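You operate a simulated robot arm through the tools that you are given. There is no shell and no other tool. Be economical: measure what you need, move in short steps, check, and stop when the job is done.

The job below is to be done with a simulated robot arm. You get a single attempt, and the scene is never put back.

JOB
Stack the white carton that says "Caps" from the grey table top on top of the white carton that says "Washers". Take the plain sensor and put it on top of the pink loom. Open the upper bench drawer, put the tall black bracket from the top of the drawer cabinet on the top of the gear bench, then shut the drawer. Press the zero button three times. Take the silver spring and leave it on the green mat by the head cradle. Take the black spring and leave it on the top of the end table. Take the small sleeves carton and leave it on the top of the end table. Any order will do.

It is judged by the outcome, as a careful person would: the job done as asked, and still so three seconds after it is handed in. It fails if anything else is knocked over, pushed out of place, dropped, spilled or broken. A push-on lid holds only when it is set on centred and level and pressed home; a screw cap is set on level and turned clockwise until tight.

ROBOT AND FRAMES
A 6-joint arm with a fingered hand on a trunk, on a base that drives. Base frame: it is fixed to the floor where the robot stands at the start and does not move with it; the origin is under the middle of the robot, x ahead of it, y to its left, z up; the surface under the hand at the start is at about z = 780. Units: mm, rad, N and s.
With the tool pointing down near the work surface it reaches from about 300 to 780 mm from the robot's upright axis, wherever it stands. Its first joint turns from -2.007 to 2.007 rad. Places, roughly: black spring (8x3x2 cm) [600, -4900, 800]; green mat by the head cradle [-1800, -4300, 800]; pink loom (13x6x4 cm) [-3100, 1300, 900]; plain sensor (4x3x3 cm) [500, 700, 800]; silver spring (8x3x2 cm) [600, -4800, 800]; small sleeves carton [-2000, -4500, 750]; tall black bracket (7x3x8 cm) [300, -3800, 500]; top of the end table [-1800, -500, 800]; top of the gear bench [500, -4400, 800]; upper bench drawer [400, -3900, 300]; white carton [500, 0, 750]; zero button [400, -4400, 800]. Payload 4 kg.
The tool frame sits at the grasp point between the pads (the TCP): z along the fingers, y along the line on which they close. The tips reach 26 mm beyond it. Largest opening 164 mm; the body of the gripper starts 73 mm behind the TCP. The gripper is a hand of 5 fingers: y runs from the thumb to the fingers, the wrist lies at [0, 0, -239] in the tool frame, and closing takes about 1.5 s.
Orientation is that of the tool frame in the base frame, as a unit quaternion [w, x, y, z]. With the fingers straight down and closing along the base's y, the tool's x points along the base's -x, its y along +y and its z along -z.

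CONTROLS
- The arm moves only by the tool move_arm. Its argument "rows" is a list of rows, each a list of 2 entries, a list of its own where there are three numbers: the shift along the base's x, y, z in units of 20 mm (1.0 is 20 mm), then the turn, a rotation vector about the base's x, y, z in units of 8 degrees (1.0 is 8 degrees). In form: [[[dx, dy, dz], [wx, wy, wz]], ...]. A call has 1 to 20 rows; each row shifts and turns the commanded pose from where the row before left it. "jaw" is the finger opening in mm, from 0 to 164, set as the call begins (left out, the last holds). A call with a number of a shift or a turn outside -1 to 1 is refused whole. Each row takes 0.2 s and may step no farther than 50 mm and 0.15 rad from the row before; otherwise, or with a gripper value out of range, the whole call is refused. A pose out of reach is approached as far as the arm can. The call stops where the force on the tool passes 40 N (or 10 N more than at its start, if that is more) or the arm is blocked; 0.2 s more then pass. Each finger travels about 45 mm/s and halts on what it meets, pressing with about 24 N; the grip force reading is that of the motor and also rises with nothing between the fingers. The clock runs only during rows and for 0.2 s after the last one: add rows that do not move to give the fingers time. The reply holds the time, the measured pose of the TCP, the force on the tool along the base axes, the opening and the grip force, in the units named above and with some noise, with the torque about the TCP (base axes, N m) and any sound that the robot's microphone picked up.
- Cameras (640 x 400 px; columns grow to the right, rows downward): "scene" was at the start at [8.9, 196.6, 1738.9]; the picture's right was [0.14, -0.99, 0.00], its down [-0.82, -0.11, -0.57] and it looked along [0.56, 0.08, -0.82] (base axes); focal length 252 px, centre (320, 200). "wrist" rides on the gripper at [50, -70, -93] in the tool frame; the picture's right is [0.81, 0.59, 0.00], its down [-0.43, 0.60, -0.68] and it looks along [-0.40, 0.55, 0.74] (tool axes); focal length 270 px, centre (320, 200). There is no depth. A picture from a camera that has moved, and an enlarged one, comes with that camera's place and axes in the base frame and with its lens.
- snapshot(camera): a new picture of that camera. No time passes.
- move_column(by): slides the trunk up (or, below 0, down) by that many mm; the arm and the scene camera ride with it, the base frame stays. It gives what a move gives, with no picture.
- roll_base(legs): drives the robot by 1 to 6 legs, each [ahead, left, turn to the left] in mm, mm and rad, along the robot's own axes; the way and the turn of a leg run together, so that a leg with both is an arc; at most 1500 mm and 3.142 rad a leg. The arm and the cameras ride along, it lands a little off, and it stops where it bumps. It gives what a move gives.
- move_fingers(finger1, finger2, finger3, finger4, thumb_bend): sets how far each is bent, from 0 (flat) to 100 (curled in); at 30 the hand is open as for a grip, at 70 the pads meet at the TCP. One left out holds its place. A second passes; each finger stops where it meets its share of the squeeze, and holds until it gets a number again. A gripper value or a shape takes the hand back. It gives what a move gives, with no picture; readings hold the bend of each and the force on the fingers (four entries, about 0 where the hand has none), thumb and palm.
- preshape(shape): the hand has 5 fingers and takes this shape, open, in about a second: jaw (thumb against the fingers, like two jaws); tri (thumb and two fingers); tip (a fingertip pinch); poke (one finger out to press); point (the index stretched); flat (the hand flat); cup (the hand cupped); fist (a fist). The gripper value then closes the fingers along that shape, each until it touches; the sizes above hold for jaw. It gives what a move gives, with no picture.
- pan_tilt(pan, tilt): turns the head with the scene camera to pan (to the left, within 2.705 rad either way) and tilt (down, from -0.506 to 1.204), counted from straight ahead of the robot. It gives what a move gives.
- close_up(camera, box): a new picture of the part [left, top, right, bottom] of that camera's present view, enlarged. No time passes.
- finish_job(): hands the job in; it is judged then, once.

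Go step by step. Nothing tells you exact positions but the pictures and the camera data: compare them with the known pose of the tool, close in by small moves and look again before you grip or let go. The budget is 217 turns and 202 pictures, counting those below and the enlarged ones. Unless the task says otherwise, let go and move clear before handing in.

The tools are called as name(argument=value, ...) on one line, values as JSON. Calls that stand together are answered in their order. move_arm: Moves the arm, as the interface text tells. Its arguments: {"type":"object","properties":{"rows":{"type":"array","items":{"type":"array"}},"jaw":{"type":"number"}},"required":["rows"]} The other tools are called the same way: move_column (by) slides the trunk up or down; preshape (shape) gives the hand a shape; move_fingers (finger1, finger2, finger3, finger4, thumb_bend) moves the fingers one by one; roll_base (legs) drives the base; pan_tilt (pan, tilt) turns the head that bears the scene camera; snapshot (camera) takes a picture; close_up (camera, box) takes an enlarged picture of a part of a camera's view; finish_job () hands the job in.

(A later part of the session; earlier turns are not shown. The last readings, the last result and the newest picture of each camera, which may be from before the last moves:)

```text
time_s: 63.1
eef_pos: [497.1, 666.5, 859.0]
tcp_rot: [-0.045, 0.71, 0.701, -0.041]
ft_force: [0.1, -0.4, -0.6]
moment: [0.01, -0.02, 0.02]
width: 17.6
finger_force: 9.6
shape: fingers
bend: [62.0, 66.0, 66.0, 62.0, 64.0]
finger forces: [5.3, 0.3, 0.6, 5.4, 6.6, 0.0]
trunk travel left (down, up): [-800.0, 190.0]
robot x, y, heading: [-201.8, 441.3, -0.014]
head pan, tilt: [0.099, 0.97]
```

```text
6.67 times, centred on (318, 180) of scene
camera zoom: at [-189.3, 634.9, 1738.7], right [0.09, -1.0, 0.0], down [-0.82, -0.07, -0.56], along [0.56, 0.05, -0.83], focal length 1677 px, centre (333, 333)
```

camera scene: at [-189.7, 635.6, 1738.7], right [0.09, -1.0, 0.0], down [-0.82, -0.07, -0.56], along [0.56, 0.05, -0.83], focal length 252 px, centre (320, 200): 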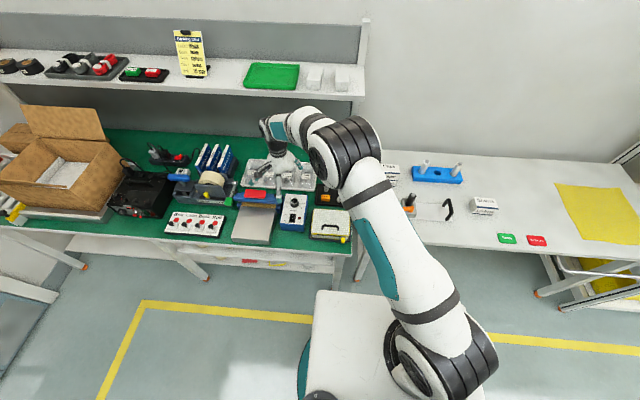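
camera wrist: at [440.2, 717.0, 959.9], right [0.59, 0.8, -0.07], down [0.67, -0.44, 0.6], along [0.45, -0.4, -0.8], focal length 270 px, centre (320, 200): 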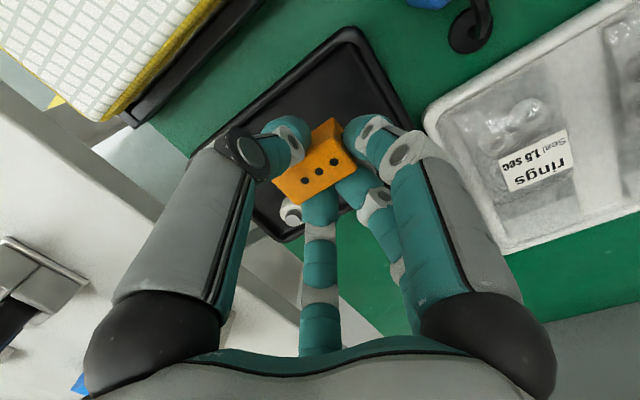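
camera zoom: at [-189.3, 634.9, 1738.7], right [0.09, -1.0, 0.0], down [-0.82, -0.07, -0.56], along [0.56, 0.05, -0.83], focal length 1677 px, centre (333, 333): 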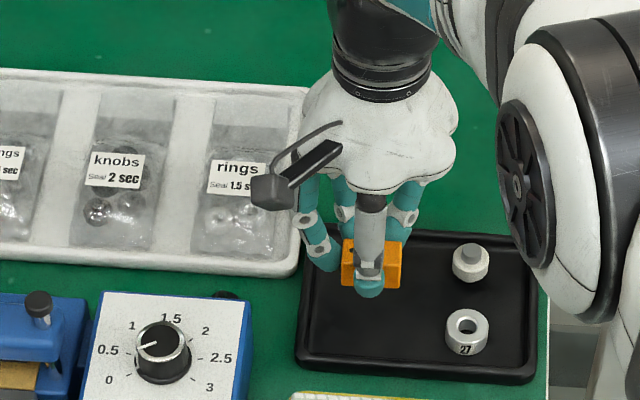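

Sensor held by all five. Raising and pulling the arm in, then looking around toward the loom.

move_arm(rows=[[[0, 0, 1], [0, 0, 0]], [[0, 0, 1], [0, 0, 0]], [[0, 0, 1], [0, 0, 0]], [[0, 0, 1], [0, 0, 0]], [[0, 0, 1], [0, 0, 0]], [[0, 0, 1], [0, 0, 0]], [[-1, 0, 1], [0, 0, 0]], [[-1, 0, 1], [0, 0, 0]], [[-1, 0, 0], [0, 0, 0]], [[-1, 0, 0], [0, 0, 0]], [[-1, 0, 0], [0, 0, 0]], [[-1, 0, 0], [0, 0, 0]], [[-1, 0, 0], [0, 0, 0]], [[-1, 0, 0], [0, 0, 0]]])

close_up(camera="scene", box=[240, 150, 400, 250])

pan_tilt(pan=2.6, tilt=0.35)

snapshot(camera="scene")

```text
time_s: 66.2
eef_pos: [335.5, 667.1, 1019.1]
tcp_rot: [-0.044, 0.709, 0.702, -0.041]
ft_force: [-0.3, -0.4, -0.4]
moment: [0.0, 0.0, 0.0]
width: 17.4
finger_force: 9.3
shape: fingers
bend: [62.0, 66.0, 66.0, 62.0, 64.0]
finger forces: [5.1, 0.2, 0.7, 5.3, 6.6, 0.0]
trunk travel left (down, up): [-800.0, 190.0]
robot x, y, heading: [-201.9, 437.9, -0.011]
head pan, tilt: [0.099, 0.97]
```

```text
4.00 times, centred on (320, 200) of scene
camera zoom: at [-190.1, 634.8, 1738.7], right [0.09, -1.0, 0.0], down [-0.82, -0.07, -0.57], along [0.56, 0.05, -0.82], focal length 1006 px, centre (320, 200)
```

zoom: 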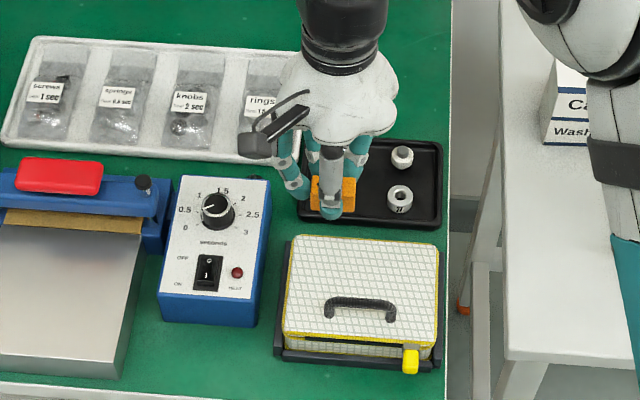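

```text
time_s: 68.4
eef_pos: [336.8, 666.5, 1019.4]
tcp_rot: [-0.046, 0.709, 0.702, -0.04]
ft_force: [0.6, -0.3, 0.1]
moment: [0.0, 0.0, 0.02]
width: 17.5
finger_force: 9.2
shape: fingers
bend: [62.0, 66.0, 66.0, 62.0, 64.0]
finger forces: [5.2, 0.3, 0.7, 5.3, 6.6, 0.0]
trunk travel left (down, up): [-800.0, 190.0]
robot x, y, heading: [-201.6, 439.4, -0.017]
head pan, tilt: [2.601, 0.351]
```

```text
131 pictures are left
camera scene: at [-339.7, 677.9, 1791.4], right [0.53, 0.85, 0.0], down [0.29, -0.18, -0.94], along [-0.8, 0.49, -0.34], focal length 252 px, centre (320, 200)
```

scene: 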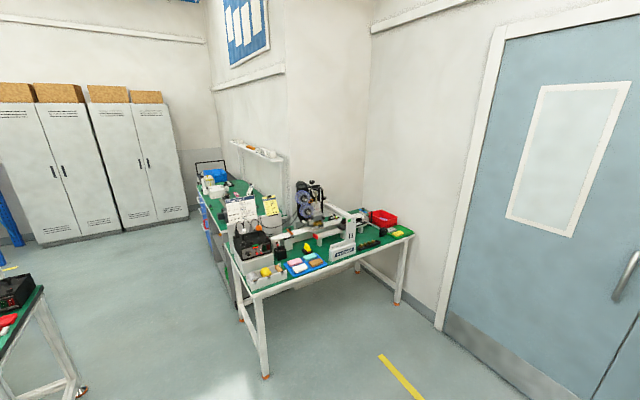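

I see a bench in the corner behind. The loom should appear near pixel (236,193); zooming there.

close_up(camera="scene", box=[190, 150, 310, 225])

pan_tilt(pan=-2.6, tilt=0.35)

snapshot(camera="scene")

```text
5.33 times, centred on (250, 188) of scene
camera zoom: at [-339.7, 677.9, 1791.4], right [0.53, 0.85, 0.0], down [0.29, -0.18, -0.94], along [-0.8, 0.49, -0.34], focal length 1342 px, centre (693, 267)
```

zoom: 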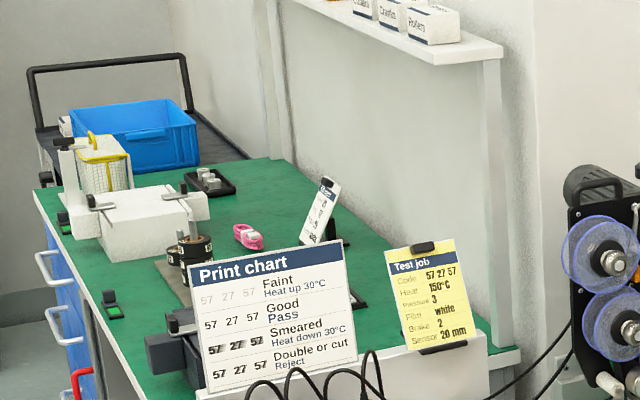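

```text
time_s: 72.5
eef_pos: [337.2, 664.5, 1018.4]
tcp_rot: [-0.045, 0.71, 0.702, -0.039]
ft_force: [0.0, -0.1, 0.1]
moment: [0.01, -0.01, 0.0]
width: 17.7
finger_force: 9.1
shape: fingers
bend: [62.0, 66.0, 66.0, 62.0, 64.0]
finger forces: [5.2, 0.3, 0.6, 5.4, 6.6, 0.1]
trunk travel left (down, up): [-800.0, 190.0]
robot x, y, heading: [-201.1, 443.5, -0.013]
head pan, tilt: [-2.601, 0.351]
```

```text
129 pictures are left
camera scene: at [-341.0, 581.9, 1791.4], right [-0.5, 0.86, 0.0], down [0.3, 0.17, -0.94], along [-0.81, -0.47, -0.34], focal length 252 px, centre (320, 200)
```

scene: 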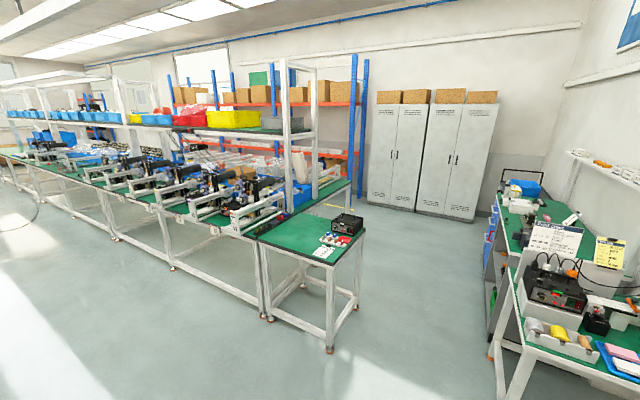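

The pink loom is on a higher bench at about (-3090,1270,890). I'll raise the trunk, back down the aisle at y≈440 and then turn left to face that bench.

move_column(by=150)

roll_base(legs=[[-1450, 0, 0.015], [-1450, 0, 0]])

pan_tilt(pan=1.4, tilt=0.6)

snapshot(camera="scene")

```text
time_s: 74.2
eef_pos: [337.2, 666.0, 1168.1]
tcp_rot: [-0.045, 0.71, 0.701, -0.041]
ft_force: [-0.6, 0.0, 0.0]
moment: [0.0, 0.03, 0.01]
width: 17.5
finger_force: 8.6
shape: fingers
bend: [62.0, 66.0, 66.0, 62.0, 64.0]
finger forces: [5.2, 0.3, 0.7, 5.4, 6.6, 0.1]
trunk travel left (down, up): [-950.0, 40.0]
robot x, y, heading: [-205.5, 439.4, -0.016]
head pan, tilt: [-2.601, 0.351]
```

```text
time_s: 88.2
eef_pos: [-2553.9, 682.5, 1169.3]
tcp_rot: [-0.044, 0.701, 0.711, -0.041]
ft_force: [-0.2, 0.3, -0.7]
moment: [0.0, -0.03, 0.01]
width: 17.5
finger_force: 9.1
shape: fingers
bend: [62.0, 66.0, 66.0, 62.0, 64.0]
finger forces: [5.2, 0.2, 0.8, 5.2, 6.6, 0.1]
trunk travel left (down, up): [-950.0, 40.0]
robot x, y, heading: [-3085.6, 440.9, 0.012]
head pan, tilt: [-2.601, 0.351]
```

```text
time_s: 91.5
eef_pos: [-2554.5, 682.4, 1169.8]
tcp_rot: [-0.045, 0.701, 0.711, -0.041]
ft_force: [-0.1, -0.3, 0.6]
moment: [0.01, 0.01, 0.01]
width: 17.5
finger_force: 9.2
shape: fingers
bend: [62.0, 66.0, 66.0, 62.0, 64.0]
finger forces: [5.2, 0.4, 0.7, 5.3, 6.5, 0.1]
trunk travel left (down, up): [-950.0, 40.0]
robot x, y, heading: [-3086.3, 442.2, 0.014]
head pan, tilt: [1.4, 0.6]
```

```text
128 pictures are left
camera scene: at [-3137.0, 716.6, 1918.6], right [0.99, -0.16, 0.0], down [-0.09, -0.56, -0.82], along [0.13, 0.81, -0.57], focal length 252 px, centre (320, 200)
```

scene: 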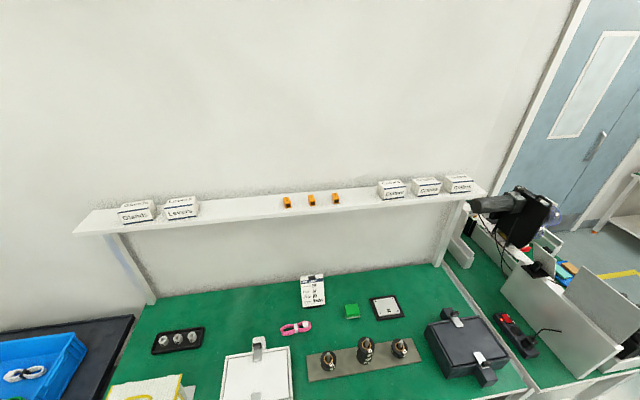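

There's the pink loom, near (-3150,1280). Zooming in on it and the surroundings.

close_up(camera="scene", box=[260, 305, 340, 355])

close_up(camera="scene", box=[270, 180, 350, 230])

```text
8.00 times, centred on (300, 330) of scene
camera zoom: at [-3137.0, 716.6, 1918.6], right [0.99, -0.16, 0.0], down [-0.09, -0.56, -0.82], along [0.13, 0.81, -0.57], focal length 2012 px, centre (480, -840)
```

zoom: 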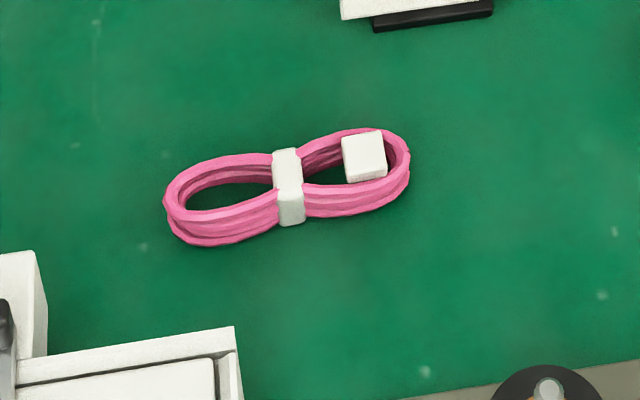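

```text
8.00 times, centred on (310, 205) of scene
camera zoom: at [-3137.0, 716.6, 1918.6], right [0.99, -0.16, 0.0], down [-0.09, -0.56, -0.82], along [0.13, 0.81, -0.57], focal length 2012 px, centre (400, 160)
```

zoom: 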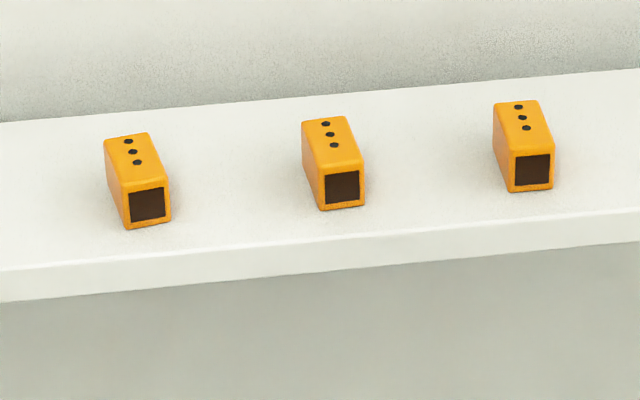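

The loom lies along x with its tie at about (-3147,1305). I'll shift the base left/back a little (heading unchanged, so the sensor will lie across the tie), then swing the arm over.

roll_base(legs=[[-150, 0, -0.013], [0, 140, 0]])

move_arm(rows=[[[-0.8, 1, 0], [0, 0, 0]], [[-0.8, 1, 0], [0, 0, 0]], [[-0.8, 1, 0], [0, 0, 0]], [[-0.8, 1, 0], [0, 0, 0]], [[-0.9, 1, 0], [0, 0, 0]], [[-0.9, 1, 0], [0, 0, 0]], [[-0.9, 1, 0], [0, 0, 0]], [[-1, 1, 0], [0, 0, 0]], [[-1, 1, 0], [0, 0, 0]], [[-1, 1, 0], [0, 0, 0]], [[-1, 1, 0], [0, 0, 0]], [[-1, 1, 0], [0, 0, 0]], [[-1, 1, 0], [0, 0, 0]], [[-1, 1, 0], [0, 0, 0]], [[-1, 1, 0], [0, 0, 0]], [[-1, 1, 0], [0, 0, 0]], [[-1, 1, 0], [0, 0, 0]], [[-1, 1, 0], [0, 0, 0]], [[-1, 1, 0], [0, 0, 0]], [[-1, 1, 0], [0, 0, 0]]])

snapshot(camera="scene")

```text
time_s: 93.7
eef_pos: [-2699.4, 812.1, 1169.1]
tcp_rot: [-0.044, 0.705, 0.706, -0.043]
ft_force: [-0.8, 0.6, -2.1]
moment: [-0.05, 0.0, -0.01]
width: 17.5
finger_force: 8.8
shape: fingers
bend: [62.0, 66.0, 66.0, 62.0, 64.0]
finger forces: [5.2, 0.4, 0.7, 5.3, 6.6, 0.0]
trunk travel left (down, up): [-950.0, 40.0]
robot x, y, heading: [-3232.2, 577.6, -0.0]
head pan, tilt: [1.4, 0.6]
```

```text
time_s: 97.9
eef_pos: [-3078.6, 1215.0, 1169.8]
tcp_rot: [-0.045, 0.705, 0.707, -0.04]
ft_force: [-0.4, 0.3, -0.8]
moment: [0.01, -0.02, 0.04]
width: 17.3
finger_force: 8.7
shape: fingers
bend: [62.0, 66.0, 66.0, 62.0, 64.0]
finger forces: [5.1, 0.5, 0.8, 5.3, 6.4, 0.1]
trunk travel left (down, up): [-950.0, 40.0]
robot x, y, heading: [-3236.2, 577.0, 0.003]
head pan, tilt: [1.4, 0.6]
```

```text
125 pictures are left
camera scene: at [-3282.3, 853.7, 1918.4], right [0.99, -0.17, 0.0], down [-0.1, -0.56, -0.82], along [0.14, 0.81, -0.57], focal length 252 px, centre (320, 200)
```

scene: 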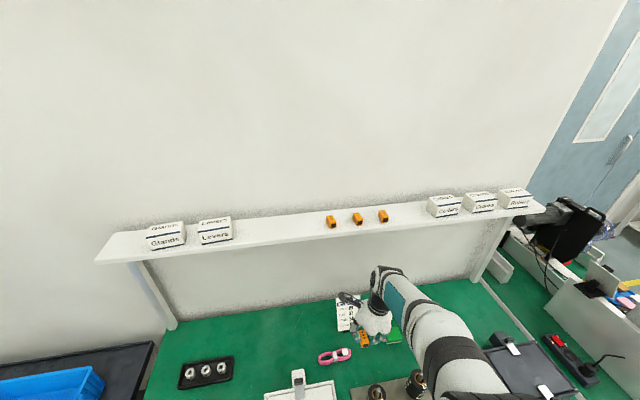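

Loom visible. Tilting the camera a bit more and taking both views for triangulation.

pan_tilt(pan=1.3, tilt=0.95)

snapshot(camera="scene")

snapshot(camera="wrist")

```text
time_s: 98.8
eef_pos: [-3076.7, 1213.1, 1170.0]
tcp_rot: [-0.044, 0.705, 0.707, -0.042]
ft_force: [-0.2, 0.4, -1.7]
moment: [-0.01, 0.0, 0.01]
width: 17.3
finger_force: 8.7
shape: fingers
bend: [62.0, 66.0, 66.0, 62.0, 64.0]
finger forces: [5.0, 0.4, 0.7, 5.2, 6.4, 0.0]
trunk travel left (down, up): [-950.0, 40.0]
robot x, y, heading: [-3233.7, 579.6, -0.001]
head pan, tilt: [1.3, 0.949]
```

```text
124 pictures are left
camera scene: at [-3277.2, 836.0, 1890.2], right [0.96, -0.27, 0.0], down [-0.22, -0.78, -0.58], along [0.16, 0.56, -0.81], focal length 252 px, centre (320, 200)
```

scene: 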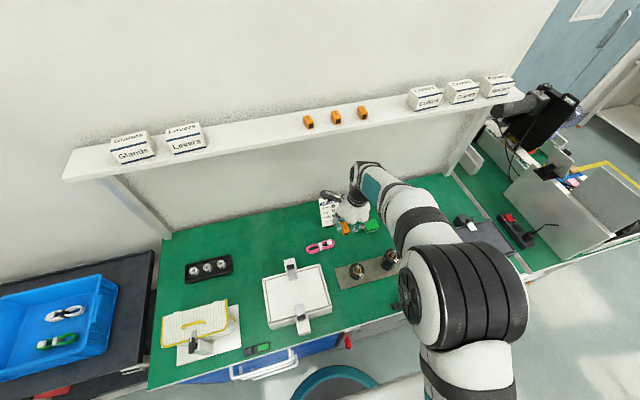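

```text
123 pictures are left
camera wrist: at [-3135.1, 1263.2, 1271.2], right [0.58, 0.81, -0.07], down [0.67, -0.43, 0.6], along [0.46, -0.39, -0.8], focal length 270 px, centre (320, 200)
```

wrist: 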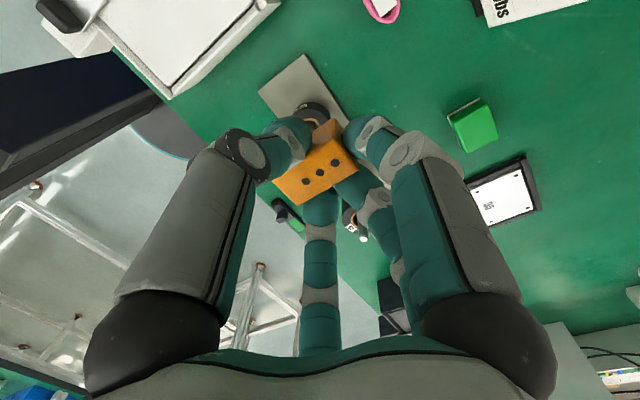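

Moving the hand over the loom and lowering partway for a closer look.

move_arm(rows=[[[-0.9, 1, 0], [0, 0, 0]], [[-0.9, 1, 0], [0, 0, 0]], [[-0.9, 1, 0], [0, 0, 0]], [[-0.85, 1, 0], [0, 0, 0]], [[0, 0.4, 0], [0, 0, 0]], [[0, 0, -1], [0, 0, 0]], [[0, 0, -1], [0, 0, 0]], [[0, 0, -1], [0, 0, 0]], [[0, 0, -1], [0, 0, 0]], [[0, 0, -1], [0, 0, 0]], [[0, 0, -1], [0, 0, 0]], [[0, 0, -1], [0, 0, 0]], [[0, 0, 0], [0, 0, 0]]])

close_up(camera="scene", box=[272, 205, 368, 265])

snapshot(camera="wrist")

```text
time_s: 101.6
eef_pos: [-3149.6, 1299.9, 1028.5]
tcp_rot: [-0.045, 0.705, 0.707, -0.041]
ft_force: [-0.8, 0.1, 0.8]
moment: [0.02, 0.01, -0.01]
width: 17.0
finger_force: 9.4
shape: fingers
bend: [62.0, 66.0, 66.0, 62.0, 64.0]
finger forces: [5.1, 0.6, 0.8, 5.1, 6.1, 0.0]
trunk travel left (down, up): [-950.0, 40.0]
robot x, y, heading: [-3234.1, 577.5, -0.002]
head pan, tilt: [1.3, 0.949]
```

```text
6.67 times, centred on (320, 235) of scene
camera zoom: at [-3277.1, 835.4, 1890.2], right [0.96, -0.27, 0.0], down [-0.22, -0.78, -0.58], along [0.15, 0.56, -0.81], focal length 1677 px, centre (320, -33)
```

zoom: 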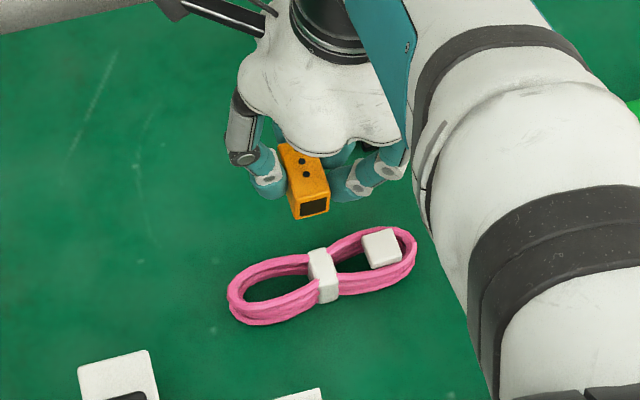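

```text
121 pictures are left
camera wrist: at [-3207.6, 1349.6, 1129.9], right [0.58, 0.81, -0.07], down [0.67, -0.43, 0.6], along [0.46, -0.39, -0.8], focal length 270 px, centre (320, 200)
```

wrist: 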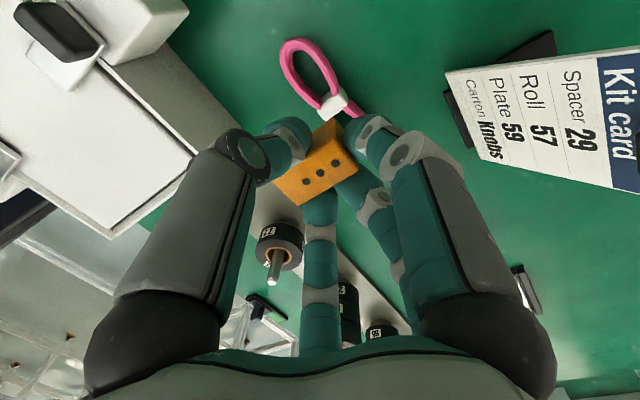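

The tie's top is about (-3146,1301,875). Adjusting so the sensor (slightly offset in the hand) is above it, and lowering to check.

move_arm(rows=[[[0.55, 0.4, -1], [0, 0, 0]], [[0, 0, -1], [0, 0, 0]], [[0, 0, -1], [0, 0, 0]], [[0, 0, -1], [0, 0, 0]], [[0, 0, -0.9], [0, 0, 0]], [[0, 0, 0], [0, 0, 0]]])

close_up(camera="scene", box=[288, 220, 352, 260])

snapshot(camera="wrist")

```text
time_s: 103.0
eef_pos: [-3138.0, 1296.0, 934.0]
tcp_rot: [-0.044, 0.704, 0.707, -0.041]
ft_force: [1.1, 0.6, -0.3]
moment: [0.01, -0.01, 0.0]
width: 17.4
finger_force: 9.4
shape: fingers
bend: [62.0, 66.0, 65.0, 62.0, 64.0]
finger forces: [5.1, 0.6, 0.8, 5.2, 6.2, 0.0]
out of reach, approached as far as the arm can: row 4, 5
trunk travel left (down, up): [-950.0, 40.0]
robot x, y, heading: [-3236.6, 580.5, -0.002]
head pan, tilt: [1.3, 0.949]
```

```text
10.00 times, centred on (320, 240) of scene
camera zoom: at [-3277.2, 835.6, 1890.2], right [0.96, -0.27, 0.0], down [-0.22, -0.78, -0.58], along [0.16, 0.56, -0.81], focal length 2516 px, centre (320, -200)
```

zoom: 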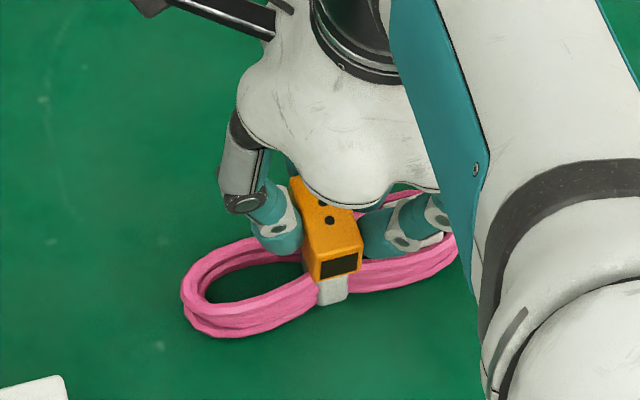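

```text
119 pictures are left
camera wrist: at [-3196.3, 1345.3, 1036.0], right [0.58, 0.81, -0.07], down [0.67, -0.43, 0.6], along [0.46, -0.39, -0.8], focal length 270 px, centre (320, 200)
```

wrist: 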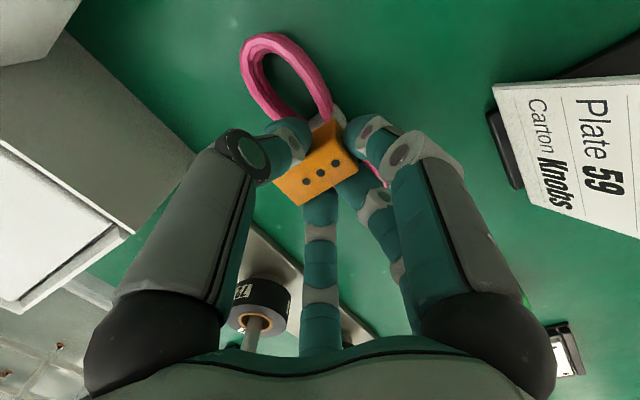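

Reach is limited with the trunk this high; I'll raise the arm and lower the trunk the same amount.

move_arm(rows=[[[0, 0, 1], [0, 0, 0]], [[0, 0, 1], [0, 0, 0]], [[0, 0, 1], [0, 0, 0]], [[0, 0, 1], [0, 0, 0]], [[0, 0, 1], [0, 0, 0]], [[0, 0, 0], [0, 0, 0]]])

move_column(by=-90)

close_up(camera="scene", box=[288, 205, 368, 255])

close_up(camera="wrist", box=[200, 20, 440, 220])

```text
time_s: 104.4
eef_pos: [-3138.2, 1295.1, 1034.1]
tcp_rot: [-0.043, 0.705, 0.707, -0.042]
ft_force: [0.4, -1.8, -0.2]
moment: [0.02, 0.01, 0.04]
width: 17.0
finger_force: 8.5
shape: fingers
bend: [62.0, 66.0, 65.0, 62.0, 64.0]
finger forces: [5.2, 0.6, 0.8, 4.9, 6.2, 0.0]
trunk travel left (down, up): [-950.0, 40.0]
robot x, y, heading: [-3232.8, 581.9, 0.003]
head pan, tilt: [1.3, 0.949]
```

```text
time_s: 105.6
eef_pos: [-3138.2, 1296.5, 945.0]
tcp_rot: [-0.044, 0.705, 0.706, -0.042]
ft_force: [0.2, 0.5, -0.2]
moment: [0.0, -0.02, 0.0]
width: 17.1
finger_force: 9.1
shape: fingers
bend: [62.0, 66.0, 65.0, 62.0, 64.0]
finger forces: [5.1, 0.5, 0.8, 5.0, 6.2, 0.0]
trunk travel left (down, up): [-860.0, 130.0]
robot x, y, heading: [-3231.3, 580.8, 0.0]
head pan, tilt: [1.3, 0.949]
```

```text
8.00 times, centred on (328, 230) of scene
camera zoom: at [-3277.1, 835.6, 1800.2], right [0.96, -0.27, 0.0], down [-0.22, -0.78, -0.58], along [0.15, 0.56, -0.81], focal length 2012 px, centre (256, -40)
```

zoom: 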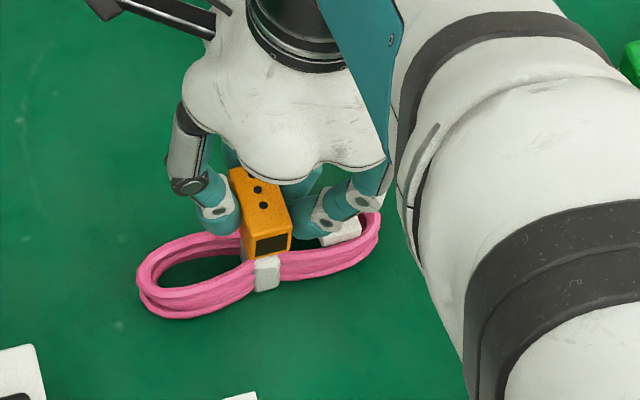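

```text
2.00 times, centred on (320, 120) of wrist
camera zoom: at [-3196.9, 1345.2, 1046.1], right [0.58, 0.81, -0.07], down [0.67, -0.43, 0.6], along [0.46, -0.39, -0.8], focal length 541 px, centre (320, 360)
```

zoom: 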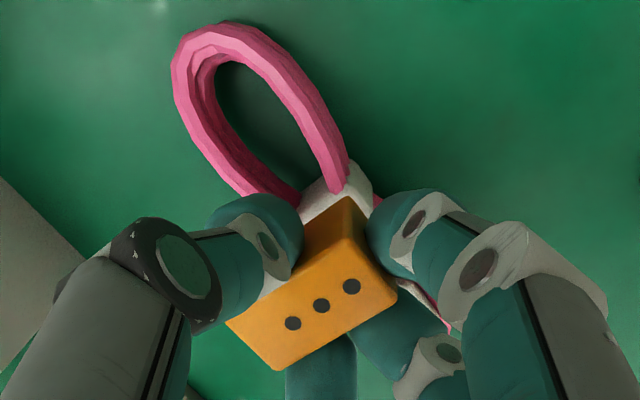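

I need about 12 mm more in y, then lower towards the tie.

move_arm(rows=[[[0, 0.6, 0], [0, 0, 0]], [[0, 0, -0.8], [0, 0, 0]], [[0, 0, 0], [0, 0, 0]]])

close_up(camera="scene", box=[296, 210, 360, 250])

close_up(camera="wrist", box=[200, 20, 440, 220])

```text
time_s: 106.4
eef_pos: [-3137.6, 1307.7, 928.1]
tcp_rot: [-0.045, 0.705, 0.706, -0.041]
ft_force: [0.1, -0.6, -0.5]
moment: [0.0, 0.02, 0.03]
width: 17.1
finger_force: 8.7
shape: fingers
bend: [62.0, 66.0, 65.0, 62.0, 64.0]
finger forces: [5.1, 0.5, 0.8, 5.0, 6.2, 0.0]
trunk travel left (down, up): [-860.0, 130.0]
robot x, y, heading: [-3235.7, 581.5, -0.002]
head pan, tilt: [1.3, 0.949]
```

```text
10.00 times, centred on (328, 230) of scene
camera zoom: at [-3277.1, 835.6, 1800.2], right [0.96, -0.27, 0.0], down [-0.22, -0.78, -0.58], along [0.15, 0.56, -0.81], focal length 2516 px, centre (240, -100)
```

zoom: 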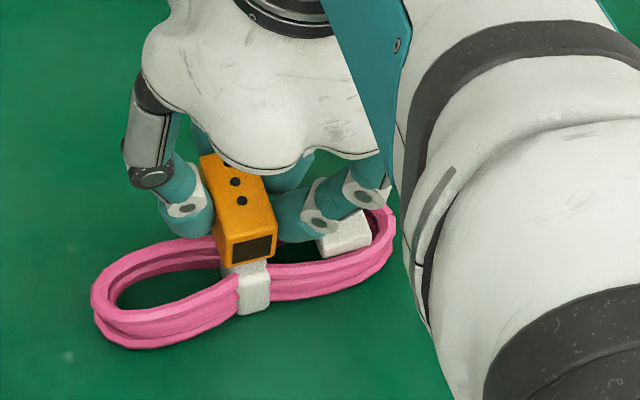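

```text
2.00 times, centred on (320, 120) of wrist
camera zoom: at [-3196.6, 1356.9, 1030.1], right [0.58, 0.81, -0.07], down [0.67, -0.43, 0.6], along [0.46, -0.39, -0.8], focal length 541 px, centre (320, 360)
```

zoom: 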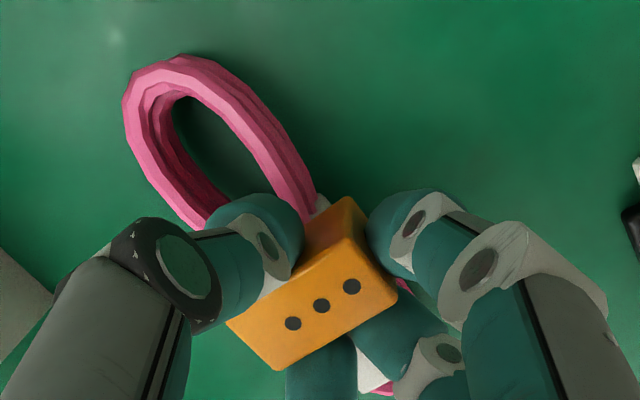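

Aligned over the tie. Lowering slowly to contact.

move_arm(rows=[[[0, 0, -0.4], [0, 0, 0]], [[0, 0, -0.3], [0, 0, 0]], [[0, 0, -0.2], [0, 0, 0]], [[0, 0, 0], [0, 0, 0]]])

close_up(camera="scene", box=[296, 210, 360, 250])

```text
time_s: 107.4
eef_pos: [-3138.7, 1306.8, 916.4]
tcp_rot: [-0.047, 0.705, 0.707, -0.037]
ft_force: [-1.7, -2.1, 36.7]
moment: [-0.67, 0.18, -0.08]
width: 16.4
finger_force: 22.9
shape: fingers
bend: [62.0, 66.0, 66.0, 61.0, 64.0]
finger forces: [7.7, 1.5, 1.9, 27.1, 7.2, 0.0]
trunk travel left (down, up): [-860.0, 130.0]
robot x, y, heading: [-3234.4, 579.4, 0.001]
head pan, tilt: [1.3, 0.949]
```

```text
10.00 times, centred on (328, 230) of scene
camera zoom: at [-3278.1, 830.5, 1801.4], right [0.96, -0.27, 0.0], down [-0.22, -0.78, -0.58], along [0.16, 0.56, -0.81], focal length 2516 px, centre (240, -100)
```

zoom: 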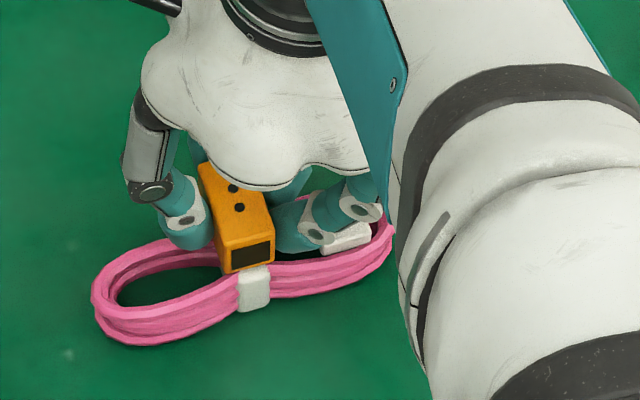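

Contact (finger 4 touches the loom beside the sensor). I'll relieve the force slightly, then release thumb and end fingers a little, leaving the back fingers still.

move_arm(rows=[[[0, 0, 0.2], [0, 0, 0]], [[0, 0, 0], [0, 0, 0]]])

close_up(camera="wrist", box=[200, 20, 440, 220])

close_up(camera="scene", box=[304, 215, 344, 240])

```text
time_s: 108.0
eef_pos: [-3137.8, 1306.0, 916.8]
tcp_rot: [-0.045, 0.705, 0.707, -0.041]
ft_force: [-0.7, 4.0, 25.9]
moment: [-0.11, 0.11, -0.06]
width: 16.7
finger_force: 17.8
shape: fingers
bend: [61.0, 66.0, 66.0, 62.0, 64.0]
finger forces: [7.9, 2.9, 1.6, 15.8, 7.5, 0.0]
trunk travel left (down, up): [-860.0, 130.0]
robot x, y, heading: [-3236.9, 576.2, 0.005]
head pan, tilt: [1.3, 0.949]
```

```text
2.00 times, centred on (320, 120) of wrist
camera zoom: at [-3197.3, 1356.0, 1017.9], right [0.58, 0.81, -0.06], down [0.67, -0.44, 0.6], along [0.46, -0.39, -0.8], focal length 541 px, centre (320, 360)
```

zoom: 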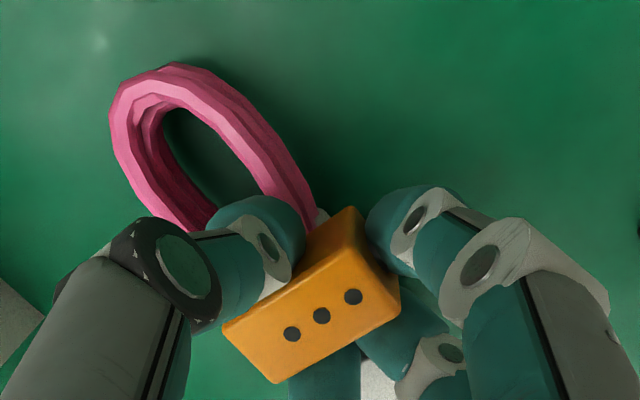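

```text
16.00 times, centred on (324, 228) of scene
camera zoom: at [-3277.7, 833.1, 1800.5], right [0.96, -0.27, 0.0], down [-0.22, -0.78, -0.58], along [0.16, 0.56, -0.81], focal length 4025 px, centre (256, -240)
```

zoom: 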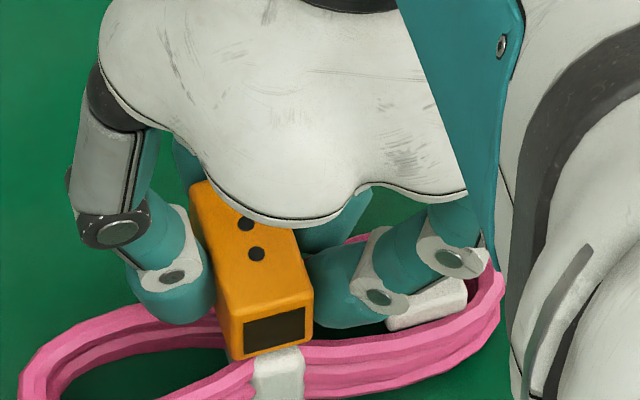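

The sensor is resting on the tie. Easing the load a bit more and releasing.

move_arm(rows=[[[0, 0, 0.2], [0, 0, 0]], [[0, 0, 0], [0, 0, 0]]])

move_fingers(finger1=57, finger4=57, thumb_bend=50)

close_up(camera="wrist", box=[200, 20, 440, 220])

close_up(camera="scene", box=[296, 210, 360, 250])

```text
time_s: 108.6
eef_pos: [-3138.7, 1305.7, 917.5]
tcp_rot: [-0.044, 0.705, 0.706, -0.042]
ft_force: [-0.8, 4.8, 6.2]
moment: [0.1, 0.07, -0.01]
width: 16.6
finger_force: 10.8
shape: fingers
bend: [61.0, 65.0, 66.0, 62.0, 64.0]
finger forces: [6.6, 0.9, 1.0, 5.7, 6.8, 0.0]
trunk travel left (down, up): [-860.0, 130.0]
robot x, y, heading: [-3231.3, 577.0, 0.001]
head pan, tilt: [1.3, 0.949]
```

```text
time_s: 109.6
eef_pos: [-3139.6, 1306.7, 919.6]
tcp_rot: [-0.044, 0.705, 0.706, -0.042]
ft_force: [0.7, 0.8, 0.3]
moment: [0.02, -0.02, 0.01]
width: 35.8
finger_force: 0.4
shape: fingers
bend: [56.0, 66.0, 66.0, 56.0, 50.0]
finger forces: [0.0, 0.1, 0.1, 0.0, 0.0, 0.1]
trunk travel left (down, up): [-860.0, 130.0]
robot x, y, heading: [-3232.8, 580.5, 0.001]
head pan, tilt: [1.3, 0.949]
```

```text
2.00 times, centred on (320, 120) of wrist
camera zoom: at [-3197.0, 1356.8, 1020.0], right [0.58, 0.81, -0.07], down [0.67, -0.43, 0.6], along [0.46, -0.39, -0.8], focal length 541 px, centre (320, 360)
```

zoom: 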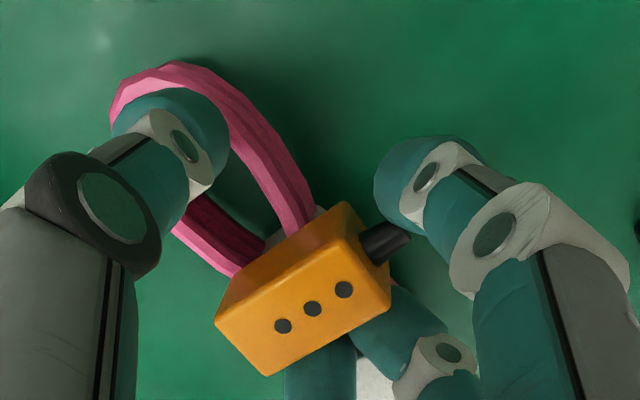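

```text
10.00 times, centred on (328, 230) of scene
camera zoom: at [-3277.0, 835.7, 1800.2], right [0.96, -0.27, 0.0], down [-0.22, -0.78, -0.58], along [0.15, 0.56, -0.81], focal length 2516 px, centre (240, -100)
```

zoom: 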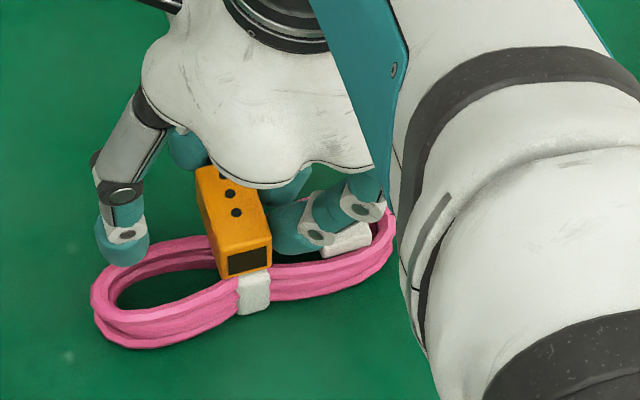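

It stays on the tie. Rising straight up slowly.

move_arm(rows=[[[0.1, 0, 0.3], [0, 0, 0]], [[0, 0, 0.5], [0, 0, 0]], [[0, 0, 1], [0, 0, 0]], [[0, 0, 1], [0, 0, 0]], [[0, 0, 1], [0, 0, 0]], [[0, 0, 1], [0, -0.5, 0]], [[0, 0, 1], [0, -0.5, 0]], [[0, 0, 1], [0, 0, 0]]])

close_up(camera="scene", box=[288, 205, 368, 255])

```text
time_s: 111.4
eef_pos: [-3137.2, 1305.0, 1054.4]
tcp_rot: [0.006, 0.706, 0.708, 0.008]
ft_force: [0.2, 0.3, -0.1]
moment: [-0.01, 0.01, -0.03]
width: 35.7
finger_force: 0.1
shape: fingers
bend: [56.0, 66.0, 66.0, 56.0, 50.0]
finger forces: [0.0, 0.0, 0.0, 0.0, 0.1, 0.0]
trunk travel left (down, up): [-860.0, 130.0]
robot x, y, heading: [-3237.5, 577.2, 0.002]
head pan, tilt: [1.3, 0.949]
```

```text
8.00 times, centred on (328, 230) of scene
camera zoom: at [-3276.9, 835.2, 1800.2], right [0.96, -0.27, 0.0], down [-0.22, -0.78, -0.58], along [0.15, 0.56, -0.81], focal length 2012 px, centre (256, -40)
```

zoom: 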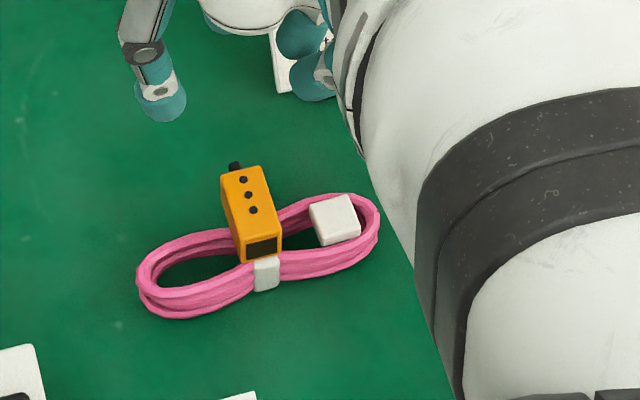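

Sensor is on the loom. Now I'll swing the arm back, then head for the gear bench area far to the right.

move_arm(rows=[[[0, 0, 1], [0, 0, 0]], [[0, 0, 1], [0, 0, 0]], [[0, 0, 1], [0, 0, 0]], [[0, 0, 1], [0, 0, 0]], [[0.8, -1, 0], [0, 0, 0]], [[0.8, -1, 0], [0, 0, 0]], [[0.8, -1, 0], [0, 0, 0]], [[1, -1, 0], [0, 0, 0]], [[1, -1, 0], [0, 0, 0]], [[1, -1, 0], [0, 0, 0]], [[1, -1, 0], [0, 0, 0]], [[1, -1, 0], [0, 0, 0]], [[1, -1, 0], [0, 0, 0]], [[1, -1, 0], [0, 0, 0]], [[1, -1, 0], [0, 0, 0]], [[1, -1, 0], [0, 0, 0]], [[1, -1, 0], [0, 0, 0]], [[1, -1, 0], [0, 0, 0]], [[1, -1, 0], [0, 0, 0]], [[1, -1, 0], [0, 0, 0]]])

preshape(shape="jaw")

roll_base(legs=[[0, -140, 0], [1450, 0, 0], [1150, 0, 0]])

pan_tilt(pan=-1.3, tilt=0.3)

snapshot(camera="scene")

```text
time_s: 115.6
eef_pos: [-2827.8, 987.1, 1136.5]
tcp_rot: [0.005, 0.706, 0.708, 0.008]
ft_force: [0.8, 0.2, -0.1]
moment: [0.0, -0.03, 0.03]
width: 35.8
finger_force: 0.1
shape: fingers
bend: [56.0, 66.0, 66.0, 56.0, 50.0]
finger forces: [0.1, 0.0, 0.1, 0.0, 0.1, 0.0]
trunk travel left (down, up): [-860.0, 130.0]
robot x, y, heading: [-3231.6, 578.9, 0.003]
head pan, tilt: [1.3, 0.949]
```

```text
time_s: 116.5
eef_pos: [-2828.4, 987.6, 1136.2]
tcp_rot: [0.006, 0.706, 0.708, 0.007]
ft_force: [-0.3, -0.6, -0.6]
moment: [-0.01, 0.02, -0.01]
width: 133.4
finger_force: 0.0
shape: jaw
bend: [27.0, 27.0, 27.0, 27.0, 48.0]
finger forces: [0.0, 0.0, 0.0, 0.0, 0.1, 0.0]
trunk travel left (down, up): [-860.0, 130.0]
robot x, y, heading: [-3233.0, 581.2, 0.002]
head pan, tilt: [1.3, 0.949]
```

```text
time_s: 130.2
eef_pos: [-197.3, 768.9, 1136.6]
tcp_rot: [0.004, 0.718, 0.696, 0.007]
ft_force: [0.9, 0.1, 0.3]
moment: [0.0, 0.03, 0.0]
width: 163.9
finger_force: 0.0
shape: jaw
bend: [30.0, 30.0, 30.0, 30.0, 30.0]
finger forces: [0.0, 0.0, 0.0, 0.0, 0.0, 0.0]
trunk travel left (down, up): [-860.0, 130.0]
robot x, y, heading: [-617.7, 375.0, -0.037]
head pan, tilt: [1.3, 0.949]
```

```text
time_s: 132.5
eef_pos: [-197.1, 767.8, 1135.9]
tcp_rot: [0.005, 0.719, 0.695, 0.008]
ft_force: [-0.1, -1.2, -0.4]
moment: [0.04, -0.01, -0.01]
width: 163.8
finger_force: 0.1
shape: jaw
bend: [30.0, 30.0, 30.0, 30.0, 30.0]
finger forces: [0.1, 0.1, 0.1, 0.0, 0.0, 0.0]
trunk travel left (down, up): [-860.0, 130.0]
robot x, y, heading: [-615.0, 376.6, -0.038]
head pan, tilt: [-1.3, 0.3]
```

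```text
108 pictures are left
camera scene: at [-650.5, 472.5, 1856.1], right [-0.97, -0.23, 0.0], down [-0.07, 0.29, -0.96], along [0.22, -0.93, -0.3], focal length 252 px, centre (320, 200)
```

scene: 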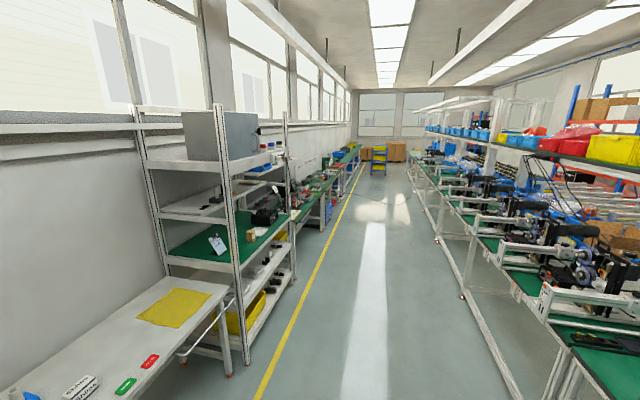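

The aisle is clear. Driving down it.

roll_base(legs=[[0, -1500, 0.038], [0, -1500, 0], [0, -1350, 0]])

pan_tilt(pan=-0.1, tilt=0.55)

snapshot(camera="scene")

```text
time_s: 153.5
eef_pos: [-291.1, -3611.9, 1136.5]
tcp_rot: [0.004, 0.718, 0.696, 0.009]
ft_force: [-0.6, 0.1, -0.5]
moment: [0.04, -0.01, -0.01]
width: 164.0
finger_force: 0.0
shape: jaw
bend: [30.0, 30.0, 30.0, 30.0, 30.0]
finger forces: [0.1, 0.1, 0.0, 0.0, 0.0, 0.0]
trunk travel left (down, up): [-860.0, 130.0]
robot x, y, heading: [-714.3, -4005.8, -0.032]
head pan, tilt: [-1.3, 0.3]
```

```text
time_s: 154.9
eef_pos: [-291.4, -3611.6, 1137.0]
tcp_rot: [0.006, 0.718, 0.696, 0.008]
ft_force: [0.5, -1.1, 0.2]
moment: [0.0, 0.0, -0.02]
width: 164.0
finger_force: 0.1
shape: jaw
bend: [30.0, 30.0, 30.0, 30.0, 30.0]
finger forces: [0.0, 0.1, 0.0, 0.1, 0.0, 0.0]
trunk travel left (down, up): [-860.0, 130.0]
robot x, y, heading: [-711.5, -4002.6, -0.034]
head pan, tilt: [-0.099, 0.55]
```

```text
107 pictures are left
camera scene: at [-678.2, -3829.7, 1833.1], right [-0.13, -0.99, 0.0], down [-0.52, 0.07, -0.85], along [0.85, -0.11, -0.52], focal length 252 px, centre (320, 200)
```

scene: 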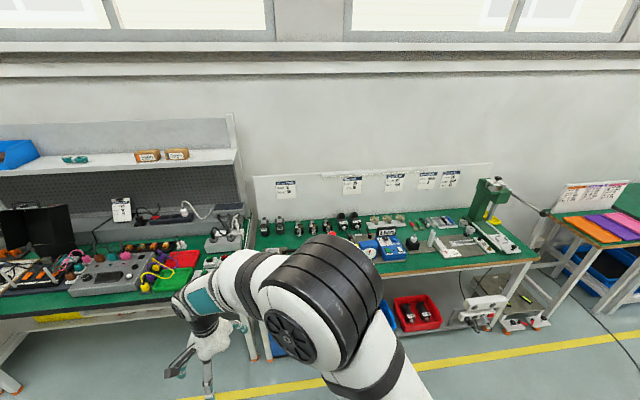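

The gear bench is ahead-right. Zooming to identify items.

close_up(camera="scene", box=[360, 170, 540, 290])

close_up(camera="scene", box=[220, 200, 400, 370])

```text
3.33 times, centred on (450, 230) of scene
camera zoom: at [-678.2, -3829.7, 1833.1], right [-0.13, -0.99, 0.0], down [-0.52, 0.07, -0.85], along [0.85, -0.11, -0.52], focal length 838 px, centre (-113, 100)
```

zoom: 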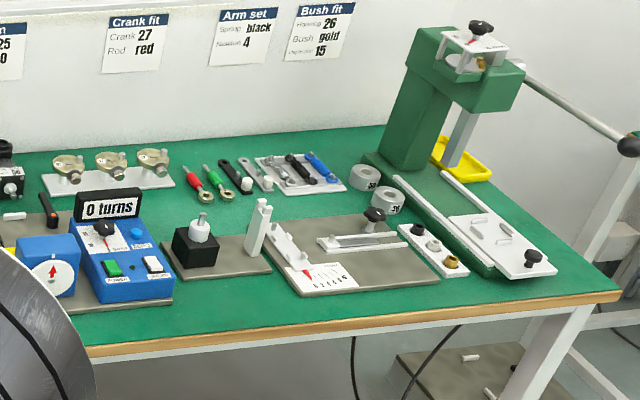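

```text
2.35 times, centred on (310, 285) of scene
camera zoom: at [-678.2, -3829.7, 1833.1], right [-0.13, -0.99, 0.0], down [-0.52, 0.07, -0.85], along [0.85, -0.11, -0.52], focal length 592 px, centre (344, 0)
```

zoom: 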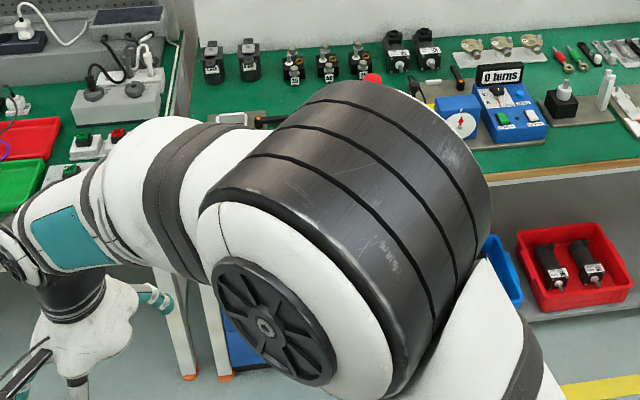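

I'll straighten up, move nearer, and swing the arm to the right so the drawer cabinet becomes visible.

roll_base(legs=[[150, 0, 0.033], [0, -100, 0]])

move_arm(rows=[[[0, -1, 0], [0, 0, 0]], [[0, -1, 0], [0, 0, 0]], [[0, -1, 0], [0, 0, 0]], [[0, -1, 0], [0, 0, 0]], [[0, -1, 0], [0, 0, 0]], [[0, -1, 0], [0, 0, 0]], [[0, -1, 0], [0, 0, 0]], [[0, -1, 0], [0, 0, 0]], [[0, -1, 0], [0, 0, 0]], [[0, -1, 0], [0, 0, 0]], [[0, -1, 0], [0, 0, 0]], [[0, -1, 0], [0, 0, 0]], [[0, -1, 0], [0, 0, 0]], [[0, -1, 0], [0, 0, 0]], [[0, -1, 0], [0, 0, 0]], [[0, -1, 0], [0, 0, 0]], [[0, -1, 0], [0, 0, 0]], [[0, -1, 0], [0, 0, 0]], [[0, -1, 0], [0, 0, 0]], [[0, -1, 0], [0, 0, 0]]])

move_arm(rows=[[[0, -1, 0], [0, 0, 0]], [[0, -1, 0], [0, 0, 0]], [[0, -1, 0], [0, 0, 0]], [[0, -1, 0], [0, 0, 0]], [[0, -1, 0], [0, 0, 0]], [[0, -1, 0], [0, 0, 0]], [[0, -1, 0], [0, 0, 0]], [[0, -1, 0], [0, 0, 0]], [[0, -1, 0], [0, 0, 0]], [[0, -1, 0], [0, 0, 0]]])

pan_tilt(pan=0.2, tilt=0.75)

snapshot(camera="scene")

```text
time_s: 157.0
eef_pos: [-156.2, -3700.1, 1136.9]
tcp_rot: [0.004, 0.707, 0.708, 0.009]
ft_force: [0.9, -0.7, 0.2]
moment: [0.05, -0.03, 0.01]
width: 163.9
finger_force: 0.1
shape: jaw
bend: [30.0, 30.0, 30.0, 30.0, 30.0]
finger forces: [0.1, 0.0, 0.1, 0.1, 0.1, 0.1]
trunk travel left (down, up): [-860.0, 130.0]
robot x, y, heading: [-561.9, -4105.4, 0.002]
head pan, tilt: [-0.099, 0.55]
```

```text
time_s: 161.2
eef_pos: [-155.2, -4100.6, 1135.8]
tcp_rot: [0.004, 0.706, 0.708, 0.009]
ft_force: [-0.7, 0.0, 1.0]
moment: [0.02, -0.01, 0.03]
width: 164.1
finger_force: 0.1
shape: jaw
bend: [30.0, 30.0, 30.0, 30.0, 30.0]
finger forces: [0.0, 0.1, 0.1, 0.0, 0.0, 0.0]
trunk travel left (down, up): [-860.0, 130.0]
robot x, y, heading: [-558.3, -4111.3, 0.005]
head pan, tilt: [-0.099, 0.55]
```

```text
time_s: 163.4
eef_pos: [-155.7, -4298.1, 1136.1]
tcp_rot: [0.005, 0.706, 0.708, 0.008]
ft_force: [-1.1, 0.5, 0.0]
moment: [0.04, -0.02, 0.02]
width: 164.2
finger_force: 0.0
shape: jaw
bend: [30.0, 30.0, 30.0, 30.0, 30.0]
finger forces: [0.0, 0.1, 0.1, 0.0, 0.0, 0.1]
trunk travel left (down, up): [-860.0, 130.0]
robot x, y, heading: [-562.2, -4107.1, 0.005]
head pan, tilt: [-0.099, 0.55]
```

```text
time_s: 164.2
eef_pos: [-154.8, -4298.5, 1136.0]
tcp_rot: [0.005, 0.706, 0.708, 0.009]
ft_force: [0.1, -0.1, 0.2]
moment: [0.02, -0.01, 0.04]
width: 164.4
finger_force: 0.0
shape: jaw
bend: [30.0, 30.0, 30.0, 30.0, 30.0]
finger forces: [0.0, 0.0, 0.1, 0.0, 0.0, 0.0]
trunk travel left (down, up): [-860.0, 130.0]
robot x, y, heading: [-562.2, -4108.6, 0.002]
head pan, tilt: [0.201, 0.75]
```

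```text
104 pictures are left
camera scene: at [-541.9, -3905.3, 1815.8], right [0.2, -0.98, 0.0], down [-0.67, -0.14, -0.73], along [0.72, 0.15, -0.68], focal length 252 px, centre (320, 200)
```

scene: 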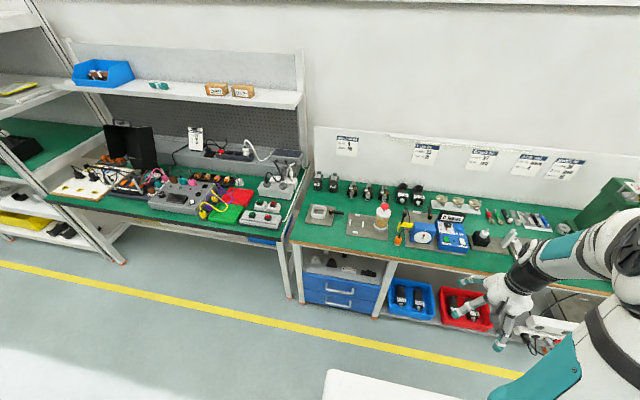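

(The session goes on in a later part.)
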